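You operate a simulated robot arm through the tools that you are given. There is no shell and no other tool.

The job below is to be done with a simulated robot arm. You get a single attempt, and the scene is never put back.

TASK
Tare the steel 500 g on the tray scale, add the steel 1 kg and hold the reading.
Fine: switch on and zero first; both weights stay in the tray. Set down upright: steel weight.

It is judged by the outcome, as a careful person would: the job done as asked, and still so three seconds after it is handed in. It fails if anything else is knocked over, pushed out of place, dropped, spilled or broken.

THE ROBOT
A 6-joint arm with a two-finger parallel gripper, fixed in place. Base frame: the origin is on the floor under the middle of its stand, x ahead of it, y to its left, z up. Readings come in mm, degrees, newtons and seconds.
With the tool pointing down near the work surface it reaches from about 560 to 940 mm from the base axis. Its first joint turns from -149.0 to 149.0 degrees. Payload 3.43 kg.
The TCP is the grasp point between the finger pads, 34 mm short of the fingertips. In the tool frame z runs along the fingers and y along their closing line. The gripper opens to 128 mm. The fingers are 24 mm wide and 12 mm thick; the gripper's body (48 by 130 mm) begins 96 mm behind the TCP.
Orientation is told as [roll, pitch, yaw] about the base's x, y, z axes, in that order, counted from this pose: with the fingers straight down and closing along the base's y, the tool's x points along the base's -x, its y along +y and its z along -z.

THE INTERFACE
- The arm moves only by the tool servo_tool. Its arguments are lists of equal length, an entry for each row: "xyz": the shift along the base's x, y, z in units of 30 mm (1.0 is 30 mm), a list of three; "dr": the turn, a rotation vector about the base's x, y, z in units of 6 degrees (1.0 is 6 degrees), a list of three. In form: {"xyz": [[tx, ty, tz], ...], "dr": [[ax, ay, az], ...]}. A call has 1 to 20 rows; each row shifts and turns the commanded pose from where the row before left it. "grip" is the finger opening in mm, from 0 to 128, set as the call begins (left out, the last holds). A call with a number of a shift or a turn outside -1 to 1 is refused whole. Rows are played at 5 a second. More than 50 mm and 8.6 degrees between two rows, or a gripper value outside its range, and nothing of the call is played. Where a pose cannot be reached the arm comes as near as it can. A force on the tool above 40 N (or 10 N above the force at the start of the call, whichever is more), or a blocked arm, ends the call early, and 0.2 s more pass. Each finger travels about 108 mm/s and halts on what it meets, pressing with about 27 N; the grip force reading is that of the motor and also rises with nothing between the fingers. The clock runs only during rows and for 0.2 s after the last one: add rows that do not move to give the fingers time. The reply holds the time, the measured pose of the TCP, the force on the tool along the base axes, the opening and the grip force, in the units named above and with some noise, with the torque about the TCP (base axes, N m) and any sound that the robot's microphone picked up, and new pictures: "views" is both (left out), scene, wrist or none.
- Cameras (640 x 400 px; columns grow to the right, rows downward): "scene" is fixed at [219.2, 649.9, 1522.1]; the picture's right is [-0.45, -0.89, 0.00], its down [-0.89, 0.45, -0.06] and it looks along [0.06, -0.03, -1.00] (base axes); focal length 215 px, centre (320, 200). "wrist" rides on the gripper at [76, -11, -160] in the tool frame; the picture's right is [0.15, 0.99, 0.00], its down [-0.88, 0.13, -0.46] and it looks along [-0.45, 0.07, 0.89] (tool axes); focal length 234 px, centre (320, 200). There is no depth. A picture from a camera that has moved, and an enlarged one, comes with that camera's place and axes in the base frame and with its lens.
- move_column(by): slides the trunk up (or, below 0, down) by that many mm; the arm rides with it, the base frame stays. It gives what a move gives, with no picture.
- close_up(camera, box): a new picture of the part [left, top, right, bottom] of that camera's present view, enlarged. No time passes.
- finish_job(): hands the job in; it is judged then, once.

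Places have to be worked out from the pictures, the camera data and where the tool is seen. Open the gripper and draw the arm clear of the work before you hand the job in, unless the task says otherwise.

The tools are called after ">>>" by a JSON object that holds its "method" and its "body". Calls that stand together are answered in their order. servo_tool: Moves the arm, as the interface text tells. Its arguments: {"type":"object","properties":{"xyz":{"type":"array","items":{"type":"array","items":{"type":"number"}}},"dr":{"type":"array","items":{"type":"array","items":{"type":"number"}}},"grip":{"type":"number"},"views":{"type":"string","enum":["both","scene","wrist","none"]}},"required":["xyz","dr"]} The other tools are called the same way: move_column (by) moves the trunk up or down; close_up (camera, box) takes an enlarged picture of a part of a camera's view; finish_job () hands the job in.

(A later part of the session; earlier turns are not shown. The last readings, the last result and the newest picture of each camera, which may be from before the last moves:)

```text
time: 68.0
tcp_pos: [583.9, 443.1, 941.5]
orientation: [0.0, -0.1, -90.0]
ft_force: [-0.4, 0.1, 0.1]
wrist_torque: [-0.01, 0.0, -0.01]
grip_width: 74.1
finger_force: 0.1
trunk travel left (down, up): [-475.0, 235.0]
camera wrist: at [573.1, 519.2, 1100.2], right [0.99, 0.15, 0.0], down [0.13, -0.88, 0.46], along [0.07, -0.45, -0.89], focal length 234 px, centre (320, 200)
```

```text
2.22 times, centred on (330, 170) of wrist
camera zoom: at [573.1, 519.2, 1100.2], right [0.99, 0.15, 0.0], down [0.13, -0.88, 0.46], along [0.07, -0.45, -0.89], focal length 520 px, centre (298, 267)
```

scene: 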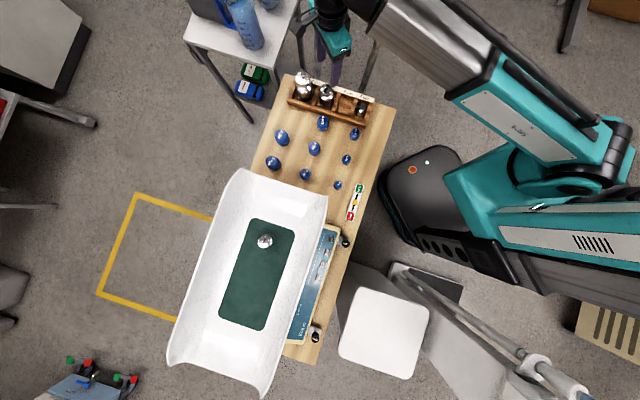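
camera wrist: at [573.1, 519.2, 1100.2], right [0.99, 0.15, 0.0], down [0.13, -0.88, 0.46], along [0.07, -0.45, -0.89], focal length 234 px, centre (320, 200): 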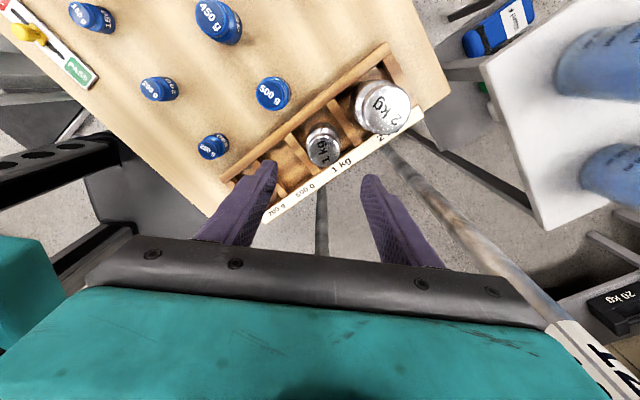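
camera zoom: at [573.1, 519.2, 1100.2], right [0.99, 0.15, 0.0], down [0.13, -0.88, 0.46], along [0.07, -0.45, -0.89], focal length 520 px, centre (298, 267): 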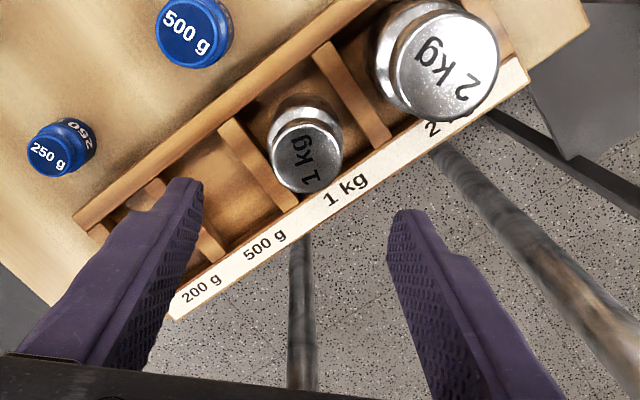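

The 1 kg is at about (588, 442). I shift 4 mm and descend in two stages, checking clearance to the 2 kg.

>>> {"method": "servo_tool", "body": {"xyz": [[0.13, -0.03, -0.3], [0, 0, -0.6], [0, 0, -0.7], [0, 0, -0.6], [0, 0, -0.4], [0, 0, -0.1], [0, 0, 0]], "dr": [[0, 0, 0], [0, 0, 0], [0, 0, 0], [0, 0, 0], [0, 0, 0], [0, 0, 0], [0, 0, 0]]}}

>>> {"method": "close_up", "body": {"camera": "wrist", "box": [200, 80, 460, 260]}}

>>> {"method": "close_up", "body": {"camera": "scene", "box": [270, 40, 390, 140]}}

```text
time: 69.6
tcp_pos: [589.8, 442.9, 860.6]
orientation: [0.0, -0.1, -90.0]
ft_force: [-0.3, 0.4, 0.6]
wrist_torque: [-0.03, -0.02, 0.0]
grip_width: 74.2
finger_force: 0.1
trunk travel left (down, up): [-475.0, 235.0]
camera wrist: at [578.7, 518.9, 1020.5], right [0.99, 0.15, 0.0], down [0.13, -0.88, 0.46], along [0.07, -0.45, -0.89], focal length 234 px, centre (320, 200)
```

scene: 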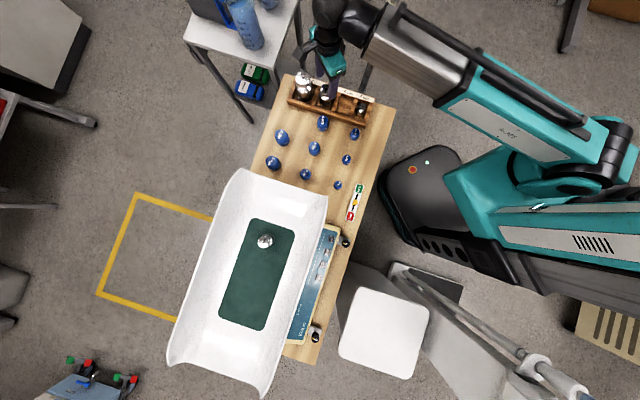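
wrist: 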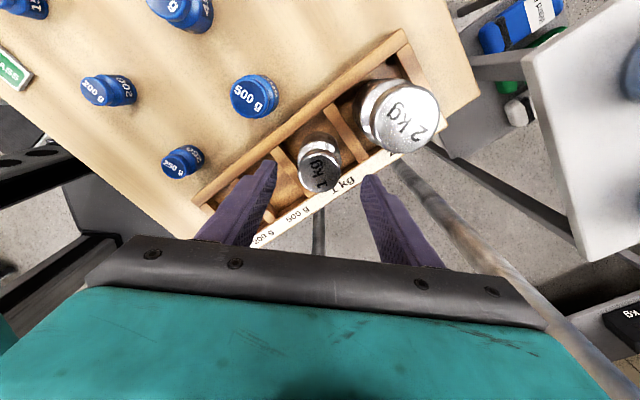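

```text
2.22 times, centred on (330, 170) of wrist
camera zoom: at [578.7, 518.9, 1020.5], right [0.99, 0.15, 0.0], down [0.13, -0.88, 0.46], along [0.07, -0.45, -0.89], focal length 520 px, centre (298, 267)
```

zoom: 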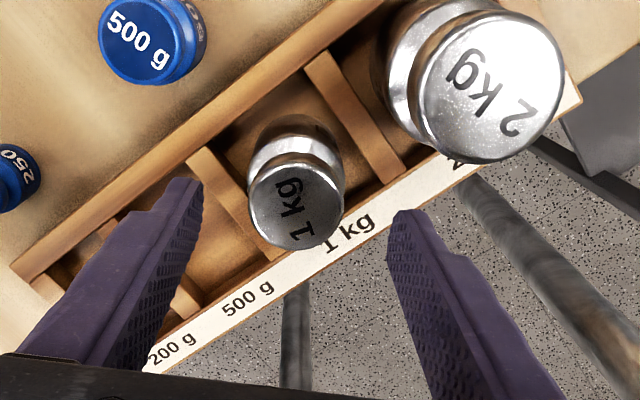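

```text
4.00 times, centred on (330, 90) of scene
camera zoom: at [219.2, 649.9, 1522.1], right [-0.45, -0.89, 0.0], down [-0.89, 0.45, -0.06], along [0.06, -0.03, -1.0], focal length 859 px, centre (280, 640)
```

zoom: 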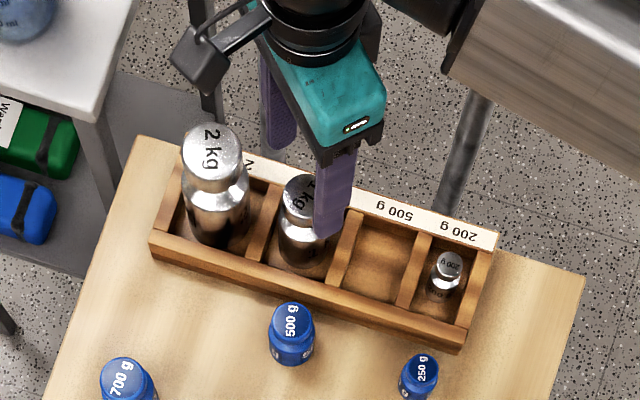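

The 1 kg is centred between the pads at (589.5, 444), and the right finger has about 12 mm clearance to the 2 kg. I descend to the grasp height.

>>> {"method": "servo_tool", "body": {"xyz": [[0, 0.04, -0.3], [0, 0, -0.4], [0, 0, -0.4], [0, 0, -0.4], [0, 0, -0.25], [0, 0, -0.18], [0, 0, 0]], "dr": [[0, 0, 0], [0, 0, 0], [0, 0, 0], [0, 0, 0], [0, 0, 0], [0, 0, 0], [0, 0, 0]]}}

>>> {"method": "close_up", "body": {"camera": "wrist", "box": [200, 80, 460, 260]}}

>>> {"method": "close_up", "body": {"camera": "scene", "box": [270, 40, 390, 140]}}

```text
time: 71.2
tcp_pos: [590.8, 441.9, 802.3]
orientation: [0.0, -0.1, -90.0]
ft_force: [-0.1, 0.4, 1.1]
wrist_torque: [-0.02, -0.02, -0.03]
grip_width: 74.1
finger_force: 0.0
trunk travel left (down, up): [-475.0, 235.0]
camera wrist: at [578.4, 519.1, 961.5], right [0.99, 0.15, 0.0], down [0.13, -0.88, 0.46], along [0.07, -0.45, -0.89], focal length 234 px, centre (320, 200)
```

scene: 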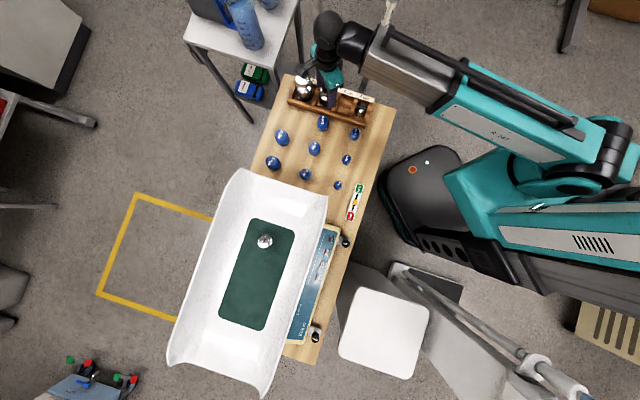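
wrist: 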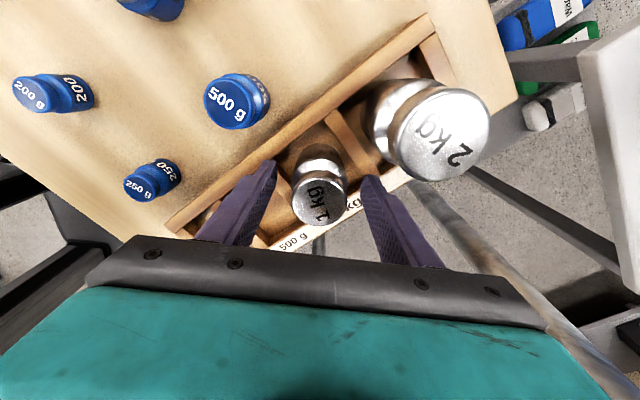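

```text
2.22 times, centred on (330, 170) of wrist
camera zoom: at [578.4, 519.1, 961.5], right [0.99, 0.15, 0.0], down [0.13, -0.88, 0.46], along [0.07, -0.45, -0.89], focal length 520 px, centre (298, 267)
```

zoom: 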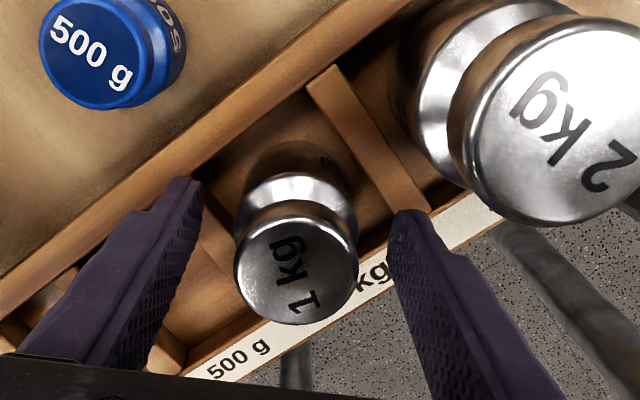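

```text
4.00 times, centred on (330, 90) of scene
camera zoom: at [219.2, 649.9, 1522.1], right [-0.45, -0.89, 0.0], down [-0.89, 0.45, -0.06], along [0.06, -0.03, -1.0], focal length 859 px, centre (280, 640)
```

zoom: 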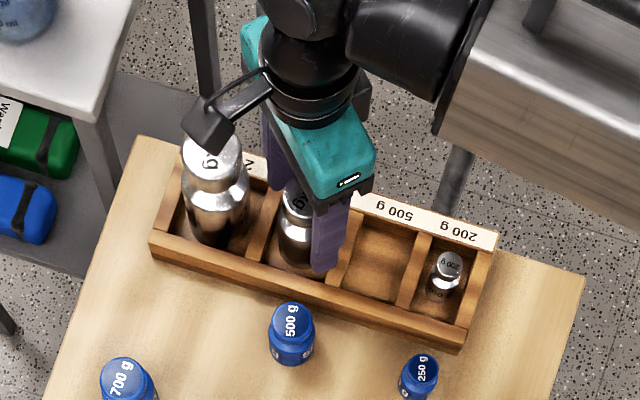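

Both pads straddle the 1 kg symmetrically. I close on it.

>>> {"method": "servo_tool", "body": {"xyz": [[0, 0, 0], [0, 0, 0], [0, 0, 0], [0, 0, 0]], "dr": [[0, 0, 0], [0, 0, 0], [0, 0, 0], [0, 0, 0]], "grip": 25, "views": "wrist"}}

>>> {"method": "close_up", "body": {"camera": "wrist", "box": [200, 80, 460, 260]}}

```text
time: 72.2
tcp_pos: [588.5, 442.1, 802.6]
orientation: [0.0, -0.2, -90.0]
ft_force: [-0.9, -0.5, 0.8]
wrist_torque: [0.04, 0.05, -0.04]
grip_width: 47.1
finger_force: 26.9
trunk travel left (down, up): [-475.0, 235.0]
camera wrist: at [578.3, 519.1, 961.5], right [0.99, 0.15, 0.0], down [0.13, -0.88, 0.46], along [0.07, -0.45, -0.89], focal length 234 px, centre (320, 200)
```

wrist: 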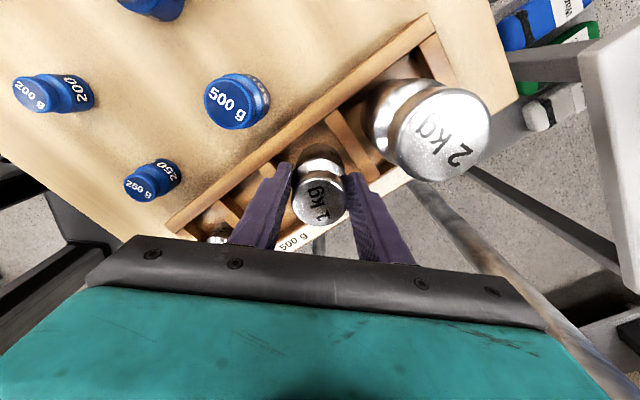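

```text
2.22 times, centred on (330, 170) of wrist
camera zoom: at [578.3, 519.1, 961.5], right [0.99, 0.15, 0.0], down [0.13, -0.88, 0.46], along [0.07, -0.45, -0.89], focal length 520 px, centre (298, 267)
```

zoom: 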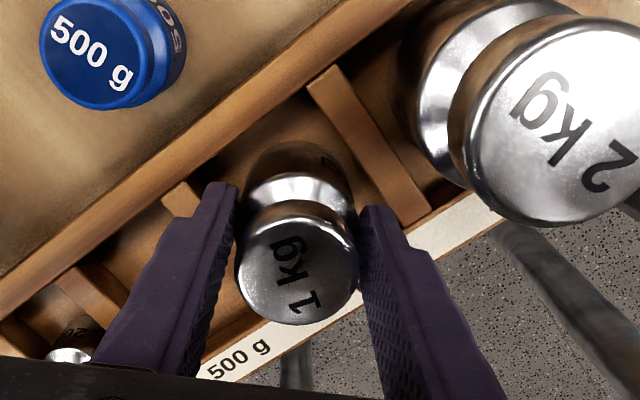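

The grip holds at 47.1 mm on the body. I lift gently straight up until it is clear of the rack and higher than the tray rim.

>>> {"method": "servo_tool", "body": {"xyz": [[0, 0, 0.1], [0, 0, 0.2], [0, 0, 0.4], [0, 0, 0.5], [0, 0, 0.6], [0, 0, 0.6], [0, 0, 0.6], [0, 0, 0.6], [0, 0, 0.6], [0, 0, 0.6], [0, 0, 0.6], [0, 0, 0.6], [0, 0, 0.6], [0, 0, 0.6], [0, 0, 0.5], [0, 0, 0.3], [0, 0, 0.1], [0, 0, 0]], "dr": [[0, 0, 0], [0, 0, 0], [0, 0, 0], [0, 0, 0], [0, 0, 0], [0, 0, 0], [0, 0, 0], [0, 0, 0], [0, 0, 0], [0, 0, 0], [0, 0, 0], [0, 0, 0], [0, 0, 0], [0, 0, 0], [0, 0, 0], [0, 0, 0], [0, 0, 0], [0, 0, 0]]}}

>>> {"method": "close_up", "body": {"camera": "wrist", "box": [200, 80, 460, 260]}}

>>> {"method": "close_up", "body": {"camera": "scene", "box": [270, 20, 410, 140]}}

```text
time: 76.0
tcp_pos: [591.1, 442.2, 1044.9]
orientation: [-0.2, -0.1, -90.0]
ft_force: [0.3, 0.5, -9.8]
wrist_torque: [0.05, 0.0, 0.0]
grip_width: 47.5
finger_force: 27.4
trunk travel left (down, up): [-475.0, 235.0]
camera wrist: at [579.6, 519.1, 1203.6], right [0.99, 0.15, 0.0], down [0.13, -0.88, 0.46], along [0.07, -0.45, -0.89], focal length 234 px, centre (320, 200)
```

scene: 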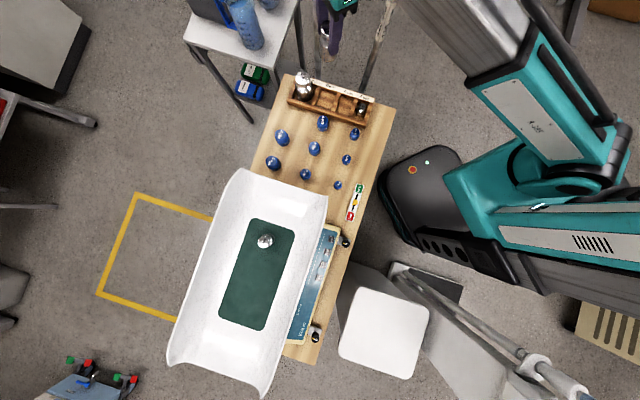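
wrist: 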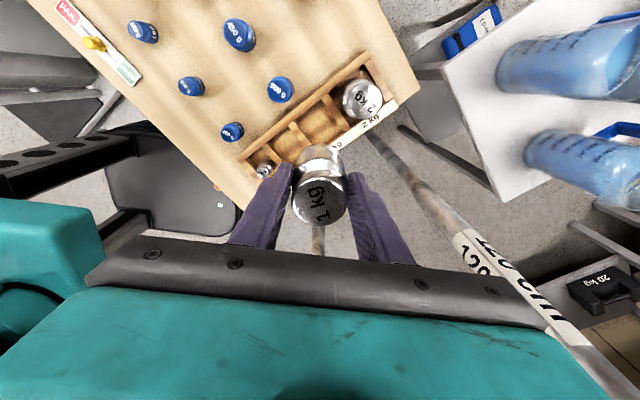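

```text
2.22 times, centred on (330, 170) of wrist
camera zoom: at [579.6, 519.1, 1203.6], right [0.99, 0.15, 0.0], down [0.13, -0.88, 0.46], along [0.07, -0.45, -0.89], focal length 520 px, centre (298, 267)
```

zoom: 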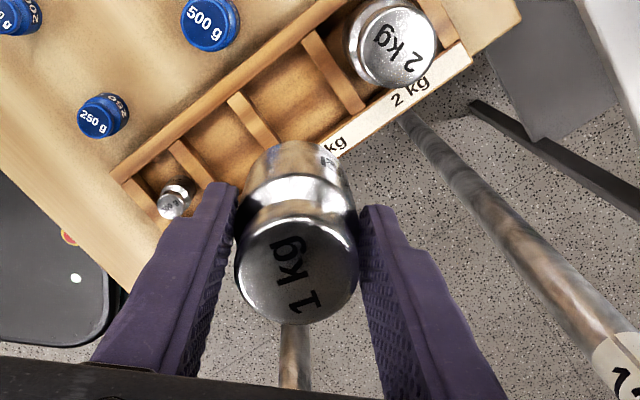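

```text
3.33 times, centred on (340, 80) of scene
camera zoom: at [219.2, 649.9, 1522.1], right [-0.45, -0.89, 0.0], down [-0.89, 0.45, -0.06], along [0.06, -0.03, -1.0], focal length 716 px, centre (253, 600)
```

zoom: 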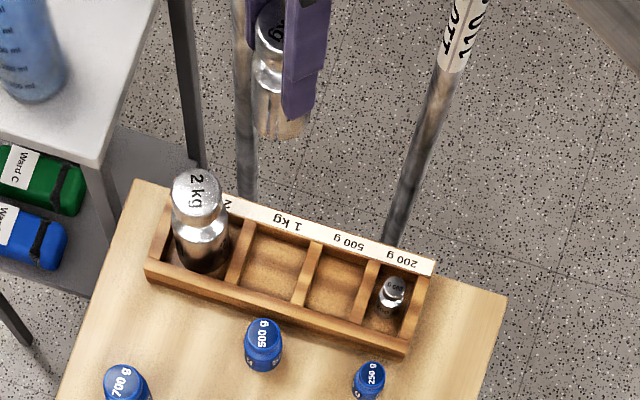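

The 1 kg is up (load 9.8 N), and the 2 kg and 200 g are untouched. I carry it over to about (162, 882), 74 mm further along the mat from the 500 g, keeping well above everything.

>>> {"method": "servo_tool", "body": {"xyz": [[-0.3, 0.3, 0.4], [-0.6, 0.6, 0.4], [-0.76, 0.78, 0], [-0.76, 0.78, 0], [-0.76, 0.78, 0], [-0.76, 0.78, 0], [-0.76, 0.78, 0], [-0.76, 0.78, 0], [-0.76, 0.78, 0], [-0.76, 0.78, 0], [-0.76, 0.78, 0], [-0.76, 0.78, 0], [-0.76, 0.78, 0], [-0.76, 0.78, 0], [-0.76, 0.78, 0], [-0.76, 0.78, 0], [-0.76, 0.78, 0], [-0.76, 0.78, 0], [-0.76, 0.78, 0], [-0.48, 0.5, 0]], "dr": [[0, 0, 0], [0, 0, 0], [0, 0, 0], [0, 0, 0.5], [0, 0, 0.5], [0, 0, 0.5], [0, 0, 0.5], [0, 0, 0.5], [0, 0, 0.5], [0, 0, 0.5], [0, 0, 0.5], [0, 0, 0.5], [0, 0, 0.5], [0, 0, 0.5], [0, 0, 0.5], [0, 0, 0.5], [0, 0, 0.5], [0, 0, 0.5], [0, 0, 0], [0, 0, 0]]}}

>>> {"method": "close_up", "body": {"camera": "wrist", "box": [160, 40, 480, 240]}}

```text
time: 80.2
tcp_pos: [155.4, 839.4, 1051.7]
orientation: [0.2, 0.0, -45.1]
ft_force: [-1.0, 0.2, -9.3]
wrist_torque: [-0.01, 0.01, -0.03]
grip_width: 47.1
finger_force: 27.3
out of reach, approached as far as the arm can: row 18, 19, 20
trunk travel left (down, up): [-475.0, 235.0]
camera wrist: at [92.9, 885.8, 1211.0], right [0.6, 0.8, 0.0], down [0.71, -0.53, 0.46], along [0.37, -0.27, -0.89], focal length 234 px, centre (320, 200)
```

scene: 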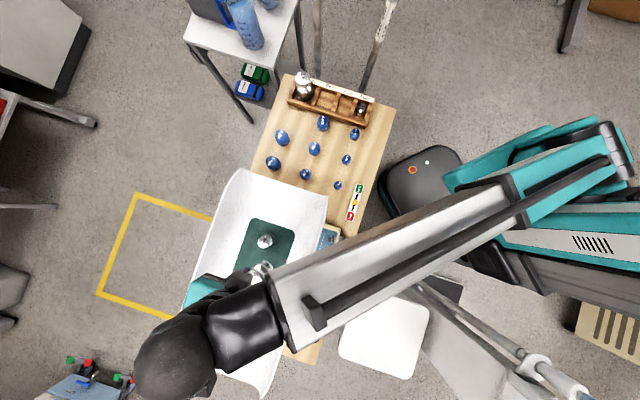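
wrist: 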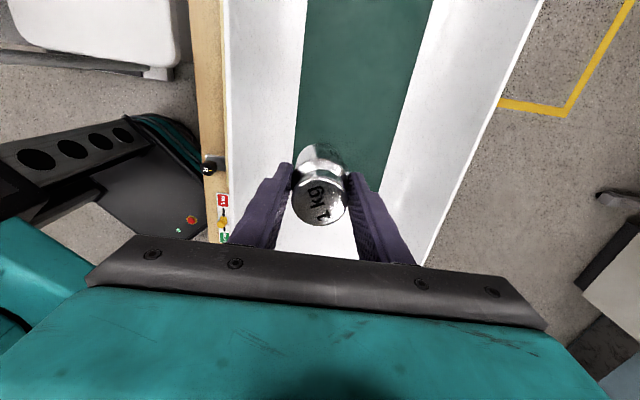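

```text
2.00 times, centred on (320, 140) of wrist
camera zoom: at [92.9, 885.8, 1211.0], right [0.6, 0.8, 0.0], down [0.71, -0.53, 0.46], along [0.37, -0.27, -0.89], focal length 468 px, centre (320, 320)
```

zoom: 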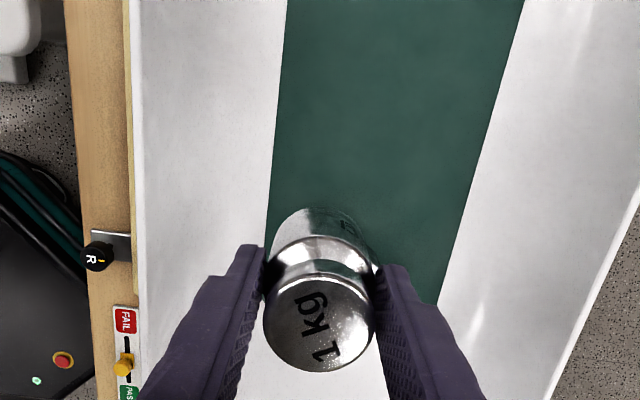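

The arm ran out of reach at this height, stopping at (155, 839, 1052) with the weight still held safely. Raising the trunk will let the arm work lower relative to its shoulder and reach further, so I raise it 120 mm.

>>> {"method": "move_column", "body": {"by": 120}}

```text
time: 81.7
tcp_pos: [155.6, 839.7, 1172.5]
orientation: [-0.1, -0.1, -45.0]
ft_force: [-0.3, 0.0, -10.2]
wrist_torque: [0.01, 0.01, 0.0]
grip_width: 47.5
finger_force: 27.1
trunk travel left (down, up): [-595.0, 115.0]
```

Everything is steady at z 1172. I start down with a few small steps to see how the commanded pose tracks.

>>> {"method": "servo_tool", "body": {"xyz": [[0, 0, -0.2], [0, 0, -0.3], [0, 0, -0.4], [0, 0, 0]], "dr": [[0, 0, 0], [0, 0, 0], [0, 0, 0], [0, 0, 0]], "views": "none"}}

```text
time: 82.7
tcp_pos: [156.6, 839.5, 1144.9]
orientation: [0.1, -0.2, -44.9]
ft_force: [0.6, 0.1, -10.4]
wrist_torque: [0.01, 0.03, 0.02]
grip_width: 47.4
finger_force: 27.2
trunk travel left (down, up): [-595.0, 115.0]
```

The command follows the measured pose, good. I descend to z≈1020 and then move over to (162, 882).

>>> {"method": "servo_tool", "body": {"xyz": [[0, 0, -0.4], [0, 0, -0.6], [0, 0, -0.7], [0, 0, -0.7], [0, 0, -0.7], [0, 0, -0.6], [0, 0.1, -0.4], [0.05, 0.3, -0.07], [0.05, 0.4, 0], [0.05, 0.4, 0], [0.03, 0.2, 0], [0, 0, 0], [0, 0, 0]], "dr": [[0, 0, 0], [0, 0, 0], [0, 0, 0], [0, 0, 0], [0, 0, 0], [0, 0, 0], [0, 0, 0], [0, 0, 0], [0, 0, 0], [0, 0, 0], [0, 0, 0], [0, 0, 0], [0, 0, 0]]}}

>>> {"method": "close_up", "body": {"camera": "wrist", "box": [160, 40, 480, 240]}}

>>> {"method": "close_up", "body": {"camera": "scene", "box": [160, 160, 360, 360]}}

```text
time: 85.5
tcp_pos: [160.8, 880.1, 1018.2]
orientation: [0.1, 0.0, -44.9]
ft_force: [0.3, -0.6, -10.3]
wrist_torque: [0.0, 0.0, 0.02]
grip_width: 47.3
finger_force: 27.2
trunk travel left (down, up): [-595.0, 115.0]
camera wrist: at [99.1, 924.9, 1177.2], right [0.6, 0.8, 0.0], down [0.71, -0.53, 0.46], along [0.37, -0.27, -0.89], focal length 234 px, centre (320, 200)
```

scene: 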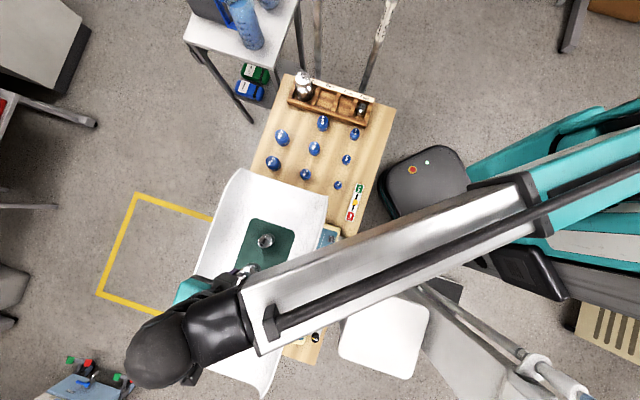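
wrist: 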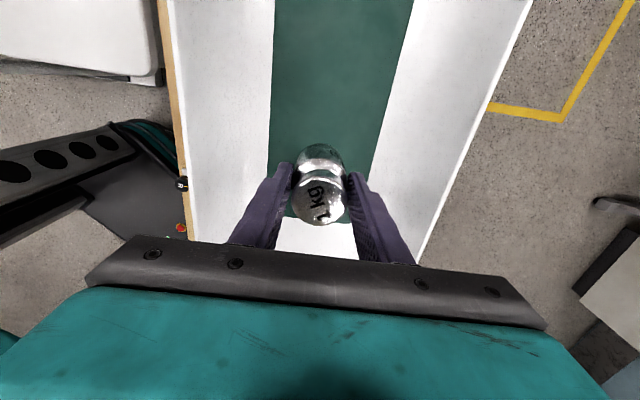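

```text
2.00 times, centred on (320, 140) of wrist
camera zoom: at [99.1, 924.9, 1177.2], right [0.6, 0.8, 0.0], down [0.71, -0.53, 0.46], along [0.37, -0.27, -0.89], focal length 468 px, centre (320, 320)
```

zoom: 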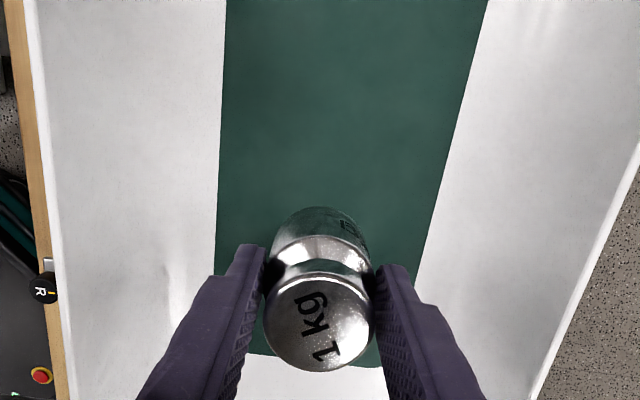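

```text
2.00 times, centred on (260, 260) of scene
camera zoom: at [219.2, 649.9, 1522.1], right [-0.45, -0.89, 0.0], down [-0.89, 0.45, -0.06], along [0.06, -0.03, -1.0], focal length 430 px, centre (440, 80)
```

zoom: 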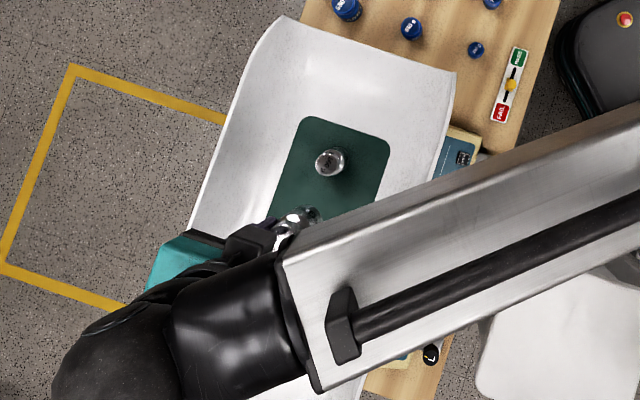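

The 1 kg hangs over the mat with about 30 mm clear of the 500 g. I descend to z≈935, about 15 mm above touch-down.

>>> {"method": "servo_tool", "body": {"xyz": [[0, 0, -0.3], [0, 0, -0.5], [0, 0, -0.6], [0, 0, -0.6], [0, 0, -0.5], [0, 0, -0.25], [0, 0, 0]], "dr": [[0, 0, 0], [0, 0, 0], [0, 0, 0], [0, 0, 0], [0, 0, 0], [0, 0, 0], [0, 0, 0]]}}

>>> {"method": "close_up", "body": {"camera": "wrist", "box": [160, 40, 480, 240]}}

>>> {"method": "close_up", "body": {"camera": "scene", "box": [200, 200, 320, 300]}}

```text
time: 87.1
tcp_pos: [161.3, 880.8, 938.1]
orientation: [-0.1, 0.0, -45.0]
ft_force: [0.2, -0.8, -8.7]
wrist_torque: [0.03, 0.01, -0.01]
grip_width: 47.5
finger_force: 27.3
trunk travel left (down, up): [-595.0, 115.0]
camera wrist: at [99.6, 927.0, 1096.8], right [0.6, 0.8, 0.0], down [0.71, -0.53, 0.46], along [0.37, -0.27, -0.89], focal length 234 px, centre (320, 200)
```

scene: 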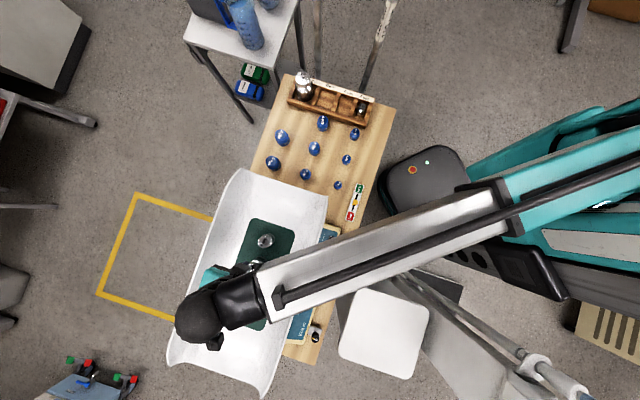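
wrist: 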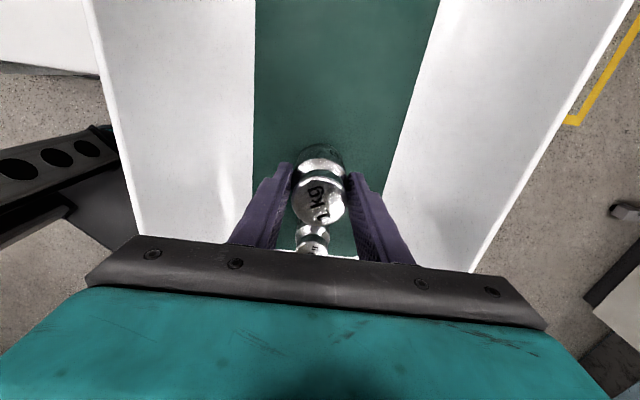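

```text
2.00 times, centred on (320, 140) of wrist
camera zoom: at [99.6, 927.0, 1096.8], right [0.6, 0.8, 0.0], down [0.71, -0.53, 0.46], along [0.37, -0.27, -0.89], focal length 468 px, centre (320, 320)
```

zoom: 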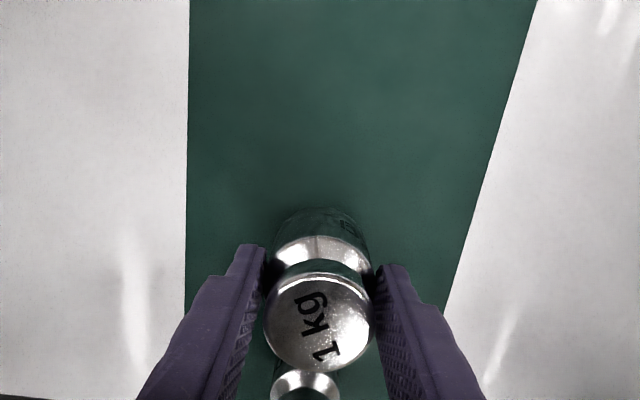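

```text
4.00 times, centred on (260, 250) of scene
camera zoom: at [219.2, 649.9, 1522.1], right [-0.45, -0.89, 0.0], down [-0.89, 0.45, -0.06], along [0.06, -0.03, -1.0], focal length 859 px, centre (560, 0)
```

zoom: 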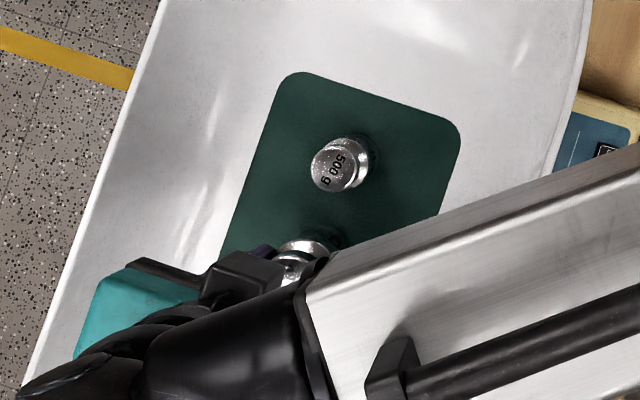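

Clear of the 500 g, with the load still hanging. I lower in 2 mm steps to touch-down.

>>> {"method": "servo_tool", "body": {"xyz": [[0, 0, -0.1], [0, 0, -0.1], [0, 0, -0.1], [0, 0, 0]], "dr": [[0, 0, 0], [0, 0, 0], [0, 0, 0], [0, 0, 0]], "views": "none"}}

>>> {"method": "servo_tool", "body": {"xyz": [[0, 0, -0.06], [0, 0, -0.06], [0, 0, 0]], "dr": [[0, 0, 0], [0, 0, 0], [0, 0, 0]], "views": "none"}}

```text
time: 88.1
tcp_pos: [160.9, 880.8, 927.1]
orientation: [0.1, -0.1, -45.0]
ft_force: [0.1, -0.1, -9.7]
wrist_torque: [0.04, 0.06, 0.01]
grip_width: 47.0
finger_force: 27.0
trunk travel left (down, up): [-595.0, 115.0]
```

```text
time: 88.9
tcp_pos: [161.0, 880.4, 924.4]
orientation: [0.0, 0.0, -45.0]
ft_force: [-0.2, -0.1, -10.7]
wrist_torque: [0.0, 0.05, 0.0]
grip_width: 47.0
finger_force: 26.7
trunk travel left (down, up): [-595.0, 115.0]
```

Still hanging at z≈924. I go on in 1.5 mm steps.

>>> {"method": "servo_tool", "body": {"xyz": [[0, 0, -0.05], [0, 0, -0.05], [0, 0, 0]], "dr": [[0, 0, 0], [0, 0, 0], [0, 0, 0]], "views": "none"}}

>>> {"method": "servo_tool", "body": {"xyz": [[0, 0, -0.04], [0, 0, 0]], "dr": [[0, 0, 0], [0, 0, 0]], "views": "none"}}

```text
time: 89.7
tcp_pos: [161.5, 880.0, 921.8]
orientation: [0.1, 0.0, -45.0]
ft_force: [-0.2, 1.0, -3.3]
wrist_torque: [-0.08, 0.03, 0.0]
grip_width: 47.5
finger_force: 26.9
trunk travel left (down, up): [-595.0, 115.0]
```

```text
time: 90.3
tcp_pos: [161.5, 880.8, 922.4]
orientation: [0.1, 0.0, -44.9]
ft_force: [-1.5, 2.8, 5.1]
wrist_torque: [-0.11, 0.06, -0.01]
grip_width: 47.0
finger_force: 27.0
trunk travel left (down, up): [-595.0, 115.0]
```

It now rests on the mat (load +5 N). I ease up 1 mm and open the fingers to release.

>>> {"method": "servo_tool", "body": {"xyz": [[0, 0, 0.03], [0, 0, 0]], "dr": [[0, 0, 0], [0, 0, 0]], "views": "none"}}

>>> {"method": "servo_tool", "body": {"xyz": [[0, 0, 0], [0, 0, 0], [0, 0, 0]], "dr": [[0, 0, 0], [0, 0, 0], [0, 0, 0]], "grip": 74, "views": "wrist"}}

>>> {"method": "close_up", "body": {"camera": "wrist", "box": [160, 60, 480, 260]}}

```text
time: 90.9
tcp_pos: [161.3, 880.1, 922.7]
orientation: [0.2, 0.0, -45.0]
ft_force: [0.4, 4.8, 3.9]
wrist_torque: [0.05, 0.01, 0.06]
grip_width: 47.2
finger_force: 27.2
trunk travel left (down, up): [-595.0, 115.0]
```

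```text
time: 91.7
tcp_pos: [161.2, 880.4, 922.8]
orientation: [0.1, 0.0, -45.0]
ft_force: [-0.2, -0.5, -0.4]
wrist_torque: [0.02, 0.02, 0.01]
grip_width: 74.3
finger_force: 0.1
trunk travel left (down, up): [-595.0, 115.0]
camera wrist: at [98.7, 926.3, 1081.7], right [0.6, 0.8, 0.0], down [0.71, -0.53, 0.46], along [0.37, -0.27, -0.89], focal length 234 px, centre (320, 200)
```

wrist: 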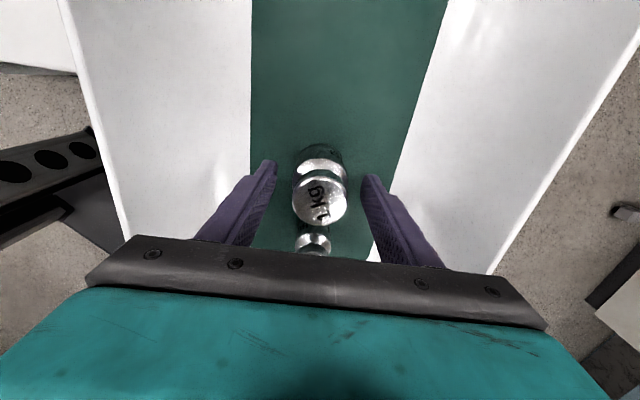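

```text
2.00 times, centred on (320, 160) of wrist
camera zoom: at [98.7, 926.3, 1081.7], right [0.6, 0.8, 0.0], down [0.71, -0.53, 0.46], along [0.37, -0.27, -0.89], focal length 468 px, centre (320, 280)
```

zoom: 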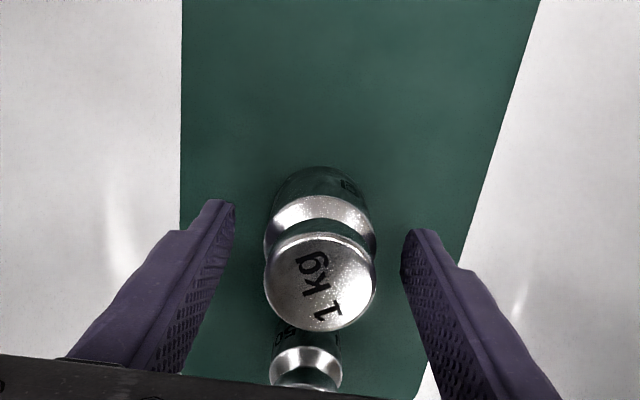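

The 1 kg stands upright beside the 500 g and is released. I lift straight up clear of both.

>>> {"method": "servo_tool", "body": {"xyz": [[0, 0, 0.2], [0, 0, 0.5], [0, 0, 0.7], [0, 0, 0.8], [0, 0, 0.7], [0, 0, 0.3], [0, 0, 0]], "dr": [[0, 0, 0], [0, 0, 0], [0, 0, 0], [0, 0, 0], [0, 0, 0], [0, 0, 0], [0, 0, 0]], "views": "wrist"}}

>>> {"method": "servo_tool", "body": {"xyz": [[-0.1, -0.3, 0], [-0.25, -0.8, 0], [-0.25, -0.8, 0], [-0.25, -0.8, 0.2], [-0.25, -0.8, 0.5], [-0.25, -0.8, 0.6], [-0.25, -0.8, 0.6], [-0.25, -0.8, 0.6], [-0.25, -0.8, 0.4], [-0.25, -0.8, 0.1], [-0.25, -0.8, 0], [-0.1, -0.5, 0], [0, 0, 0]], "dr": [[0, 0, 0], [0, 0, 0], [0, 0, 0], [0, 0, 0], [0, 0, 0], [0, 0, 0], [0, 0, 0], [0, 0, 0], [0, 0, 0], [0, 0, 0], [0, 0, 0], [0, 0, 0], [0, 0, 0]], "grip": 100}}

```text
time: 93.3
tcp_pos: [161.1, 879.7, 1014.9]
orientation: [0.2, 0.0, -45.0]
ft_force: [-0.7, 0.1, -0.7]
wrist_torque: [0.0, -0.02, 0.04]
grip_width: 74.0
finger_force: 0.0
trunk travel left (down, up): [-595.0, 115.0]
camera wrist: at [99.3, 924.5, 1174.7], right [0.6, 0.8, 0.0], down [0.71, -0.53, 0.46], along [0.37, -0.27, -0.89], focal length 234 px, centre (320, 200)
```

wrist: 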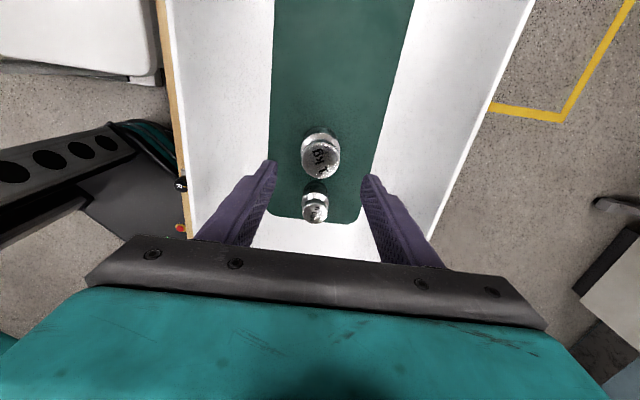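

```text
time: 96.1
tcp_pos: [82.9, 614.8, 1106.3]
orientation: [0.1, -0.1, -45.0]
ft_force: [-0.2, 0.9, -1.8]
wrist_torque: [0.02, 0.03, 0.03]
grip_width: 100.0
finger_force: 0.0
trunk travel left (down, up): [-595.0, 115.0]
camera wrist: at [19.9, 661.5, 1265.7], right [0.6, 0.8, 0.0], down [0.71, -0.53, 0.46], along [0.37, -0.27, -0.89], focal length 234 px, centre (320, 200)
```

scene: 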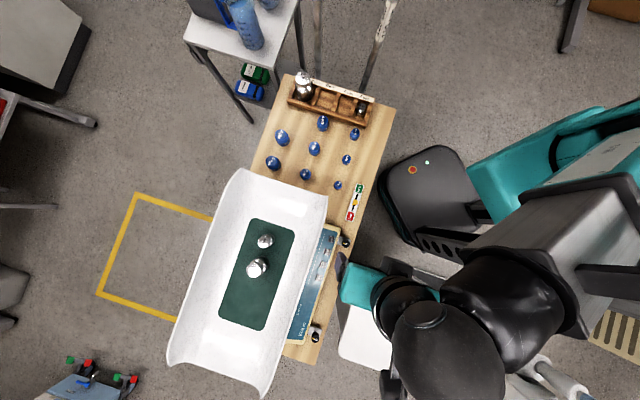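
wrist: 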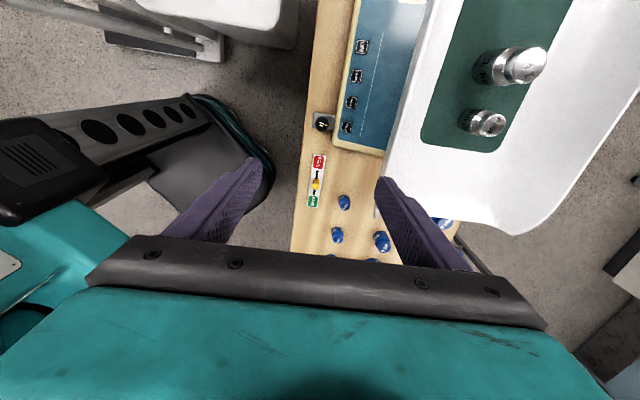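

Both weights stand upright on the mat. I lower the trunk back by 120 mm to the posture that worked for the keys.

>>> {"method": "move_column", "body": {"by": -120}}

>>> {"method": "servo_tool", "body": {"xyz": [[-0.4, 0.4, 0], [-0.7, 0.7, 0], [-0.8, 0.8, 0], [-0.5, 0.5, 0], [-0.2, 0.2, 0], [0, 0, 0]], "dr": [[0, 0, 0], [0, 0, 0], [0, 0, 0], [0, 0, 0], [0, 0, 0], [0, 0, 0]], "views": "wrist"}}

>>> {"method": "close_up", "body": {"camera": "wrist", "box": [300, 0, 560, 160]}}

```text
time: 97.6
tcp_pos: [82.2, 615.1, 986.7]
orientation: [0.0, 0.0, -45.0]
ft_force: [-0.4, -0.1, 0.6]
wrist_torque: [0.0, -0.02, 0.01]
grip_width: 99.8
finger_force: 0.0
trunk travel left (down, up): [-475.0, 235.0]
```

```text
time: 99.0
tcp_pos: [4.9, 693.7, 987.9]
orientation: [0.1, -0.1, -45.1]
ft_force: [-0.4, -0.2, 0.5]
wrist_torque: [0.02, -0.01, -0.01]
grip_width: 100.2
finger_force: 0.0
trunk travel left (down, up): [-475.0, 235.0]
camera wrist: at [-57.5, 740.3, 1147.1], right [0.6, 0.8, 0.0], down [0.71, -0.53, 0.46], along [0.37, -0.27, -0.89], focal length 234 px, centre (320, 200)
```

wrist: 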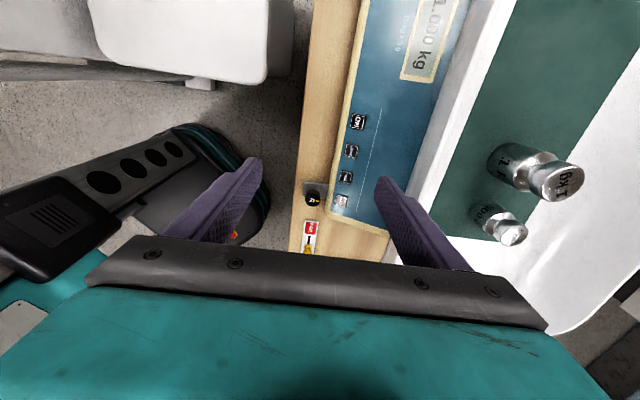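

```text
2.46 times, centred on (430, 80) of wrist
camera zoom: at [-57.5, 740.3, 1147.1], right [0.6, 0.8, 0.0], down [0.71, -0.53, 0.46], along [0.37, -0.27, -0.89], focal length 576 px, centre (49, 495)
```

zoom: 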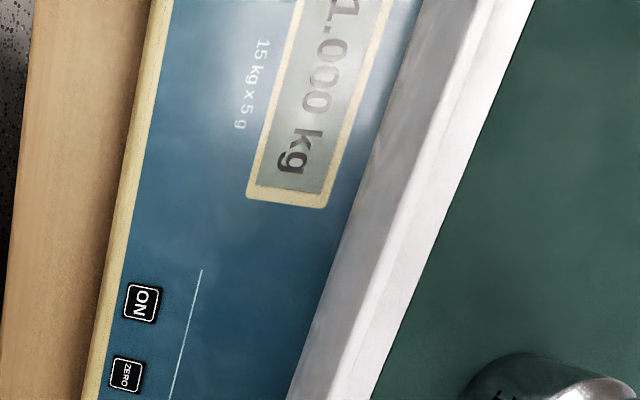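

The display reads 1.000 kg, the net of the 1 kg. I go back along the row to the HOLD position, TCP at about (80.6, 616.5), and descend to about 15 mm above it.

>>> {"method": "servo_tool", "body": {"xyz": [[0.4, -0.4, 0], [0.7, -0.7, 0], [0.7, -0.72, 0], [0.5, -0.5, 0], [0.22, -0.25, -0.3], [0, 0, -0.7], [0, 0, -0.7], [0, 0, -0.7], [0, 0, -0.7], [0, 0, -0.7], [0, 0, -0.7], [0, 0, -0.5], [0, 0, -0.3], [0, 0, 0]], "dr": [[0, 0, 0], [0, 0, 0], [0, 0, 0], [0, 0, 0], [0, 0, 0], [0, 0, 0], [0, 0, 0], [0, 0, 0], [0, 0, 0], [0, 0, 0], [0, 0, 0], [0, 0, 0], [0, 0, 0], [0, 0, 0]]}}

>>> {"method": "close_up", "body": {"camera": "wrist", "box": [280, 100, 480, 250]}}

```text
time: 102.0
tcp_pos: [79.4, 615.7, 826.8]
orientation: [0.2, 0.0, -45.0]
ft_force: [0.1, -0.6, 0.7]
wrist_torque: [-0.04, -0.01, -0.03]
grip_width: 99.9
finger_force: 0.0
trunk travel left (down, up): [-475.0, 235.0]
camera wrist: at [17.4, 661.8, 985.7], right [0.6, 0.8, 0.0], down [0.71, -0.53, 0.46], along [0.37, -0.27, -0.89], focal length 234 px, centre (320, 200)
```

scene: 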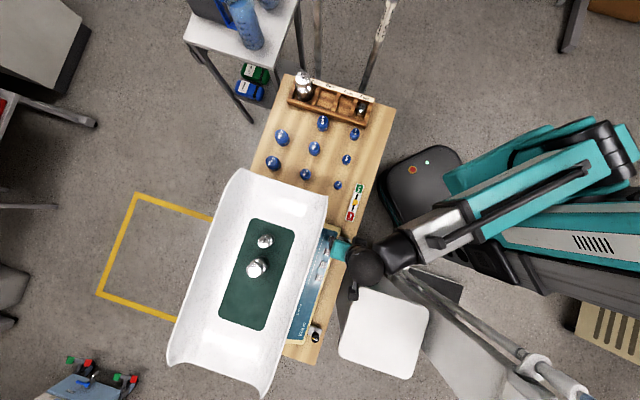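
wrist: 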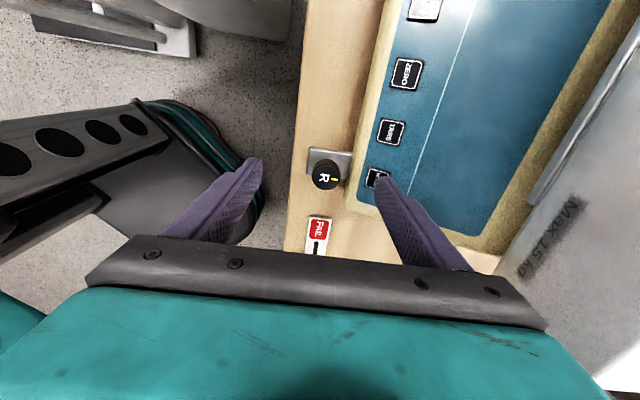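

```text
2.67 times, centred on (380, 175) of wrist
camera zoom: at [17.4, 661.8, 985.7], right [0.6, 0.8, 0.0], down [0.71, -0.53, 0.46], along [0.37, -0.27, -0.89], focal length 624 px, centre (160, 267)
```

zoom: 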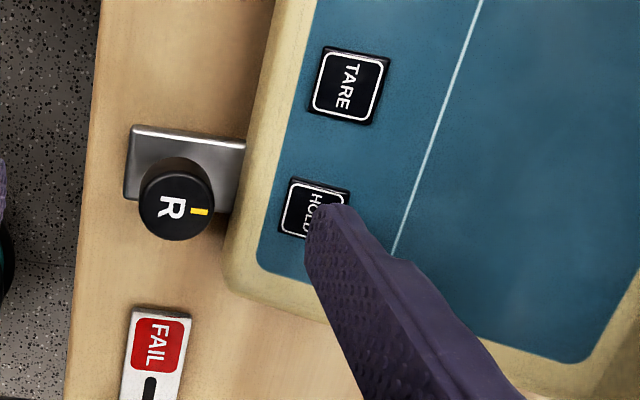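

The fingertip will land on HOLD's centre within 2 mm. I lower to just above it and then press in 1.5 mm steps.

>>> {"method": "servo_tool", "body": {"xyz": [[0, 0, -0.2], [0, 0, -0.2], [0, 0, -0.05], [0, 0, -0.05], [0, 0, 0]], "dr": [[0, 0, 0], [0, 0, 0], [0, 0, 0], [0, 0, 0], [0, 0, 0]], "views": "none"}}

```text
time: 103.2
tcp_pos: [80.0, 616.5, 812.9]
orientation: [0.1, 0.0, -45.0]
ft_force: [0.6, 0.1, 0.3]
wrist_torque: [0.0, -0.01, 0.01]
grip_width: 99.8
finger_force: 0.0
trunk travel left (down, up): [-475.0, 235.0]
```

No contact yet at z 813. I press on in small steps until the click.

>>> {"method": "servo_tool", "body": {"xyz": [[0, 0, -0.05], [0, 0, -0.05], [0, 0, -0.05], [0, 0, 0]], "dr": [[0, 0, 0], [0, 0, 0], [0, 0, 0], [0, 0, 0]], "views": "wrist"}}

```text
time: 104.2
tcp_pos: [80.3, 616.3, 807.3]
orientation: [0.0, 0.0, -45.0]
ft_force: [-0.3, 0.1, 2.4]
wrist_torque: [0.13, -0.09, -0.02]
grip_width: 100.0
finger_force: 0.1
trunk travel left (down, up): [-475.0, 235.0]
heard: click
camera wrist: at [18.4, 662.3, 967.1], right [0.6, 0.8, 0.0], down [0.71, -0.53, 0.46], along [0.37, -0.27, -0.89], focal length 234 px, centre (320, 200)
```

wrist: 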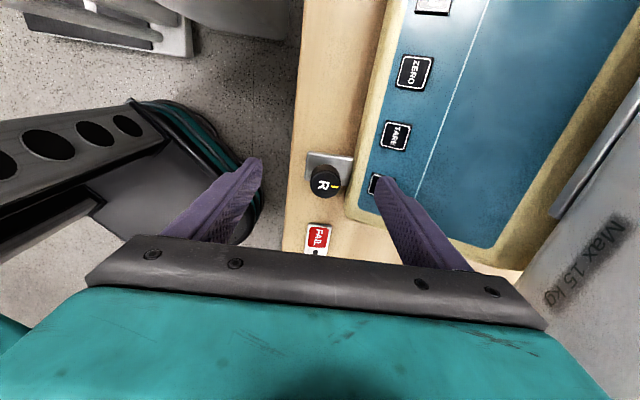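

One click was heard at light force. I lift straight up without touching the gripper, then shift along to read the display.

>>> {"method": "servo_tool", "body": {"xyz": [[0, 0, 0.2], [0, 0, 0.5], [0, 0, 0.8], [0, 0, 0.8], [0, 0, 0.8], [0, 0, 0.8], [0, 0, 0.8], [0, 0, 0.8], [-0.3, 0.3, 0.5], [-0.7, 0.7, 0.2], [-0.8, 0.8, 0], [-0.7, 0.7, 0], [-0.4, 0.4, 0], [0, 0, 0]], "dr": [[0, 0, 0], [0, 0, 0], [0, 0, 0], [0, 0, 0], [0, 0, 0], [0, 0, 0], [0, 0, 0], [0, 0, 0], [0, 0, 0], [0, 0, 0], [0, 0, 0], [0, 0, 0], [0, 0, 0], [0, 0, 0]]}}

>>> {"method": "close_up", "body": {"camera": "wrist", "box": [300, 0, 620, 240]}}

>>> {"method": "close_up", "body": {"camera": "scene", "box": [160, 160, 360, 360]}}

```text
time: 107.2
tcp_pos: [-5.8, 704.1, 995.7]
orientation: [0.1, -0.1, -45.0]
ft_force: [-0.4, 0.4, 0.5]
wrist_torque: [0.0, 0.01, 0.01]
grip_width: 100.1
finger_force: 0.2
trunk travel left (down, up): [-475.0, 235.0]
camera wrist: at [-68.3, 749.8, 1154.3], right [0.6, 0.8, 0.0], down [0.71, -0.53, 0.46], along [0.37, -0.27, -0.89], focal length 234 px, centre (320, 200)
```

scene: 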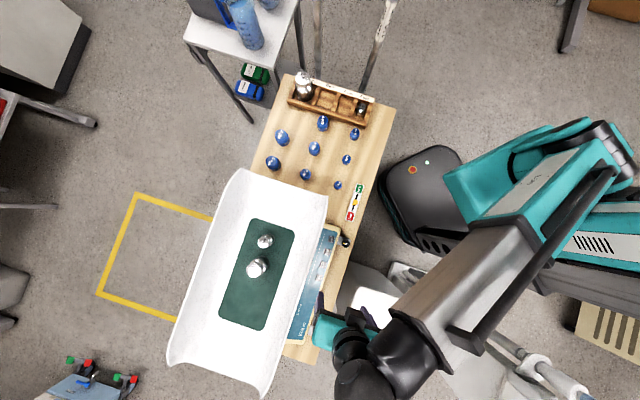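
wrist: 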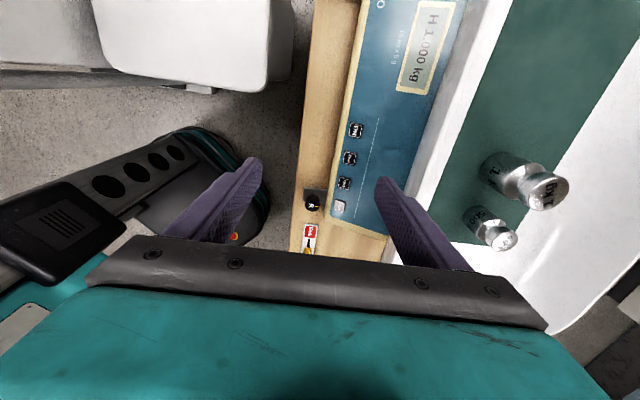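

```text
1.67 times, centred on (460, 120) of wrist
camera zoom: at [-68.3, 749.8, 1154.3], right [0.6, 0.8, 0.0], down [0.71, -0.53, 0.46], along [0.37, -0.27, -0.89], focal length 390 px, centre (87, 333)
```

zoom: 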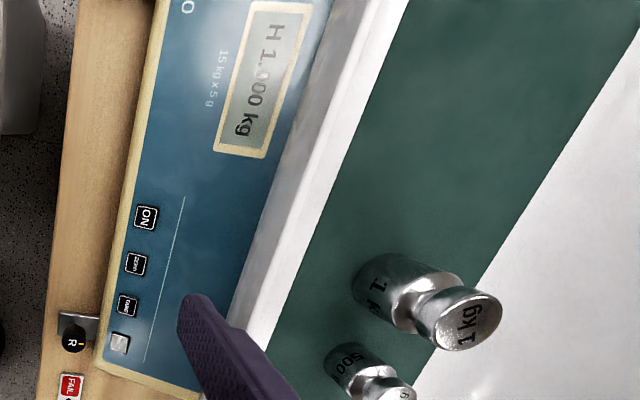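

```text
2.00 times, centred on (260, 260) of scene
camera zoom: at [219.2, 649.9, 1522.1], right [-0.45, -0.89, 0.0], down [-0.89, 0.45, -0.06], along [0.06, -0.03, -1.0], focal length 430 px, centre (440, 80)
```

zoom: 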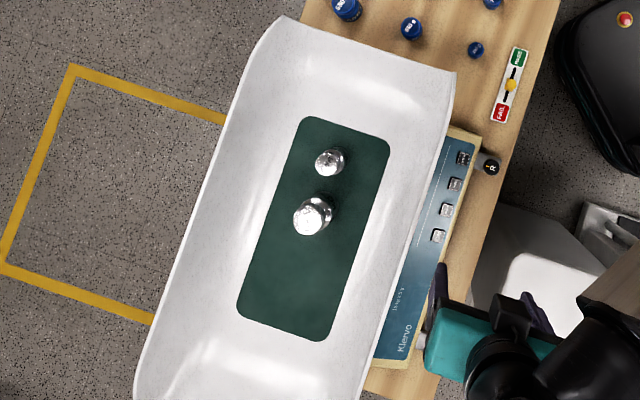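

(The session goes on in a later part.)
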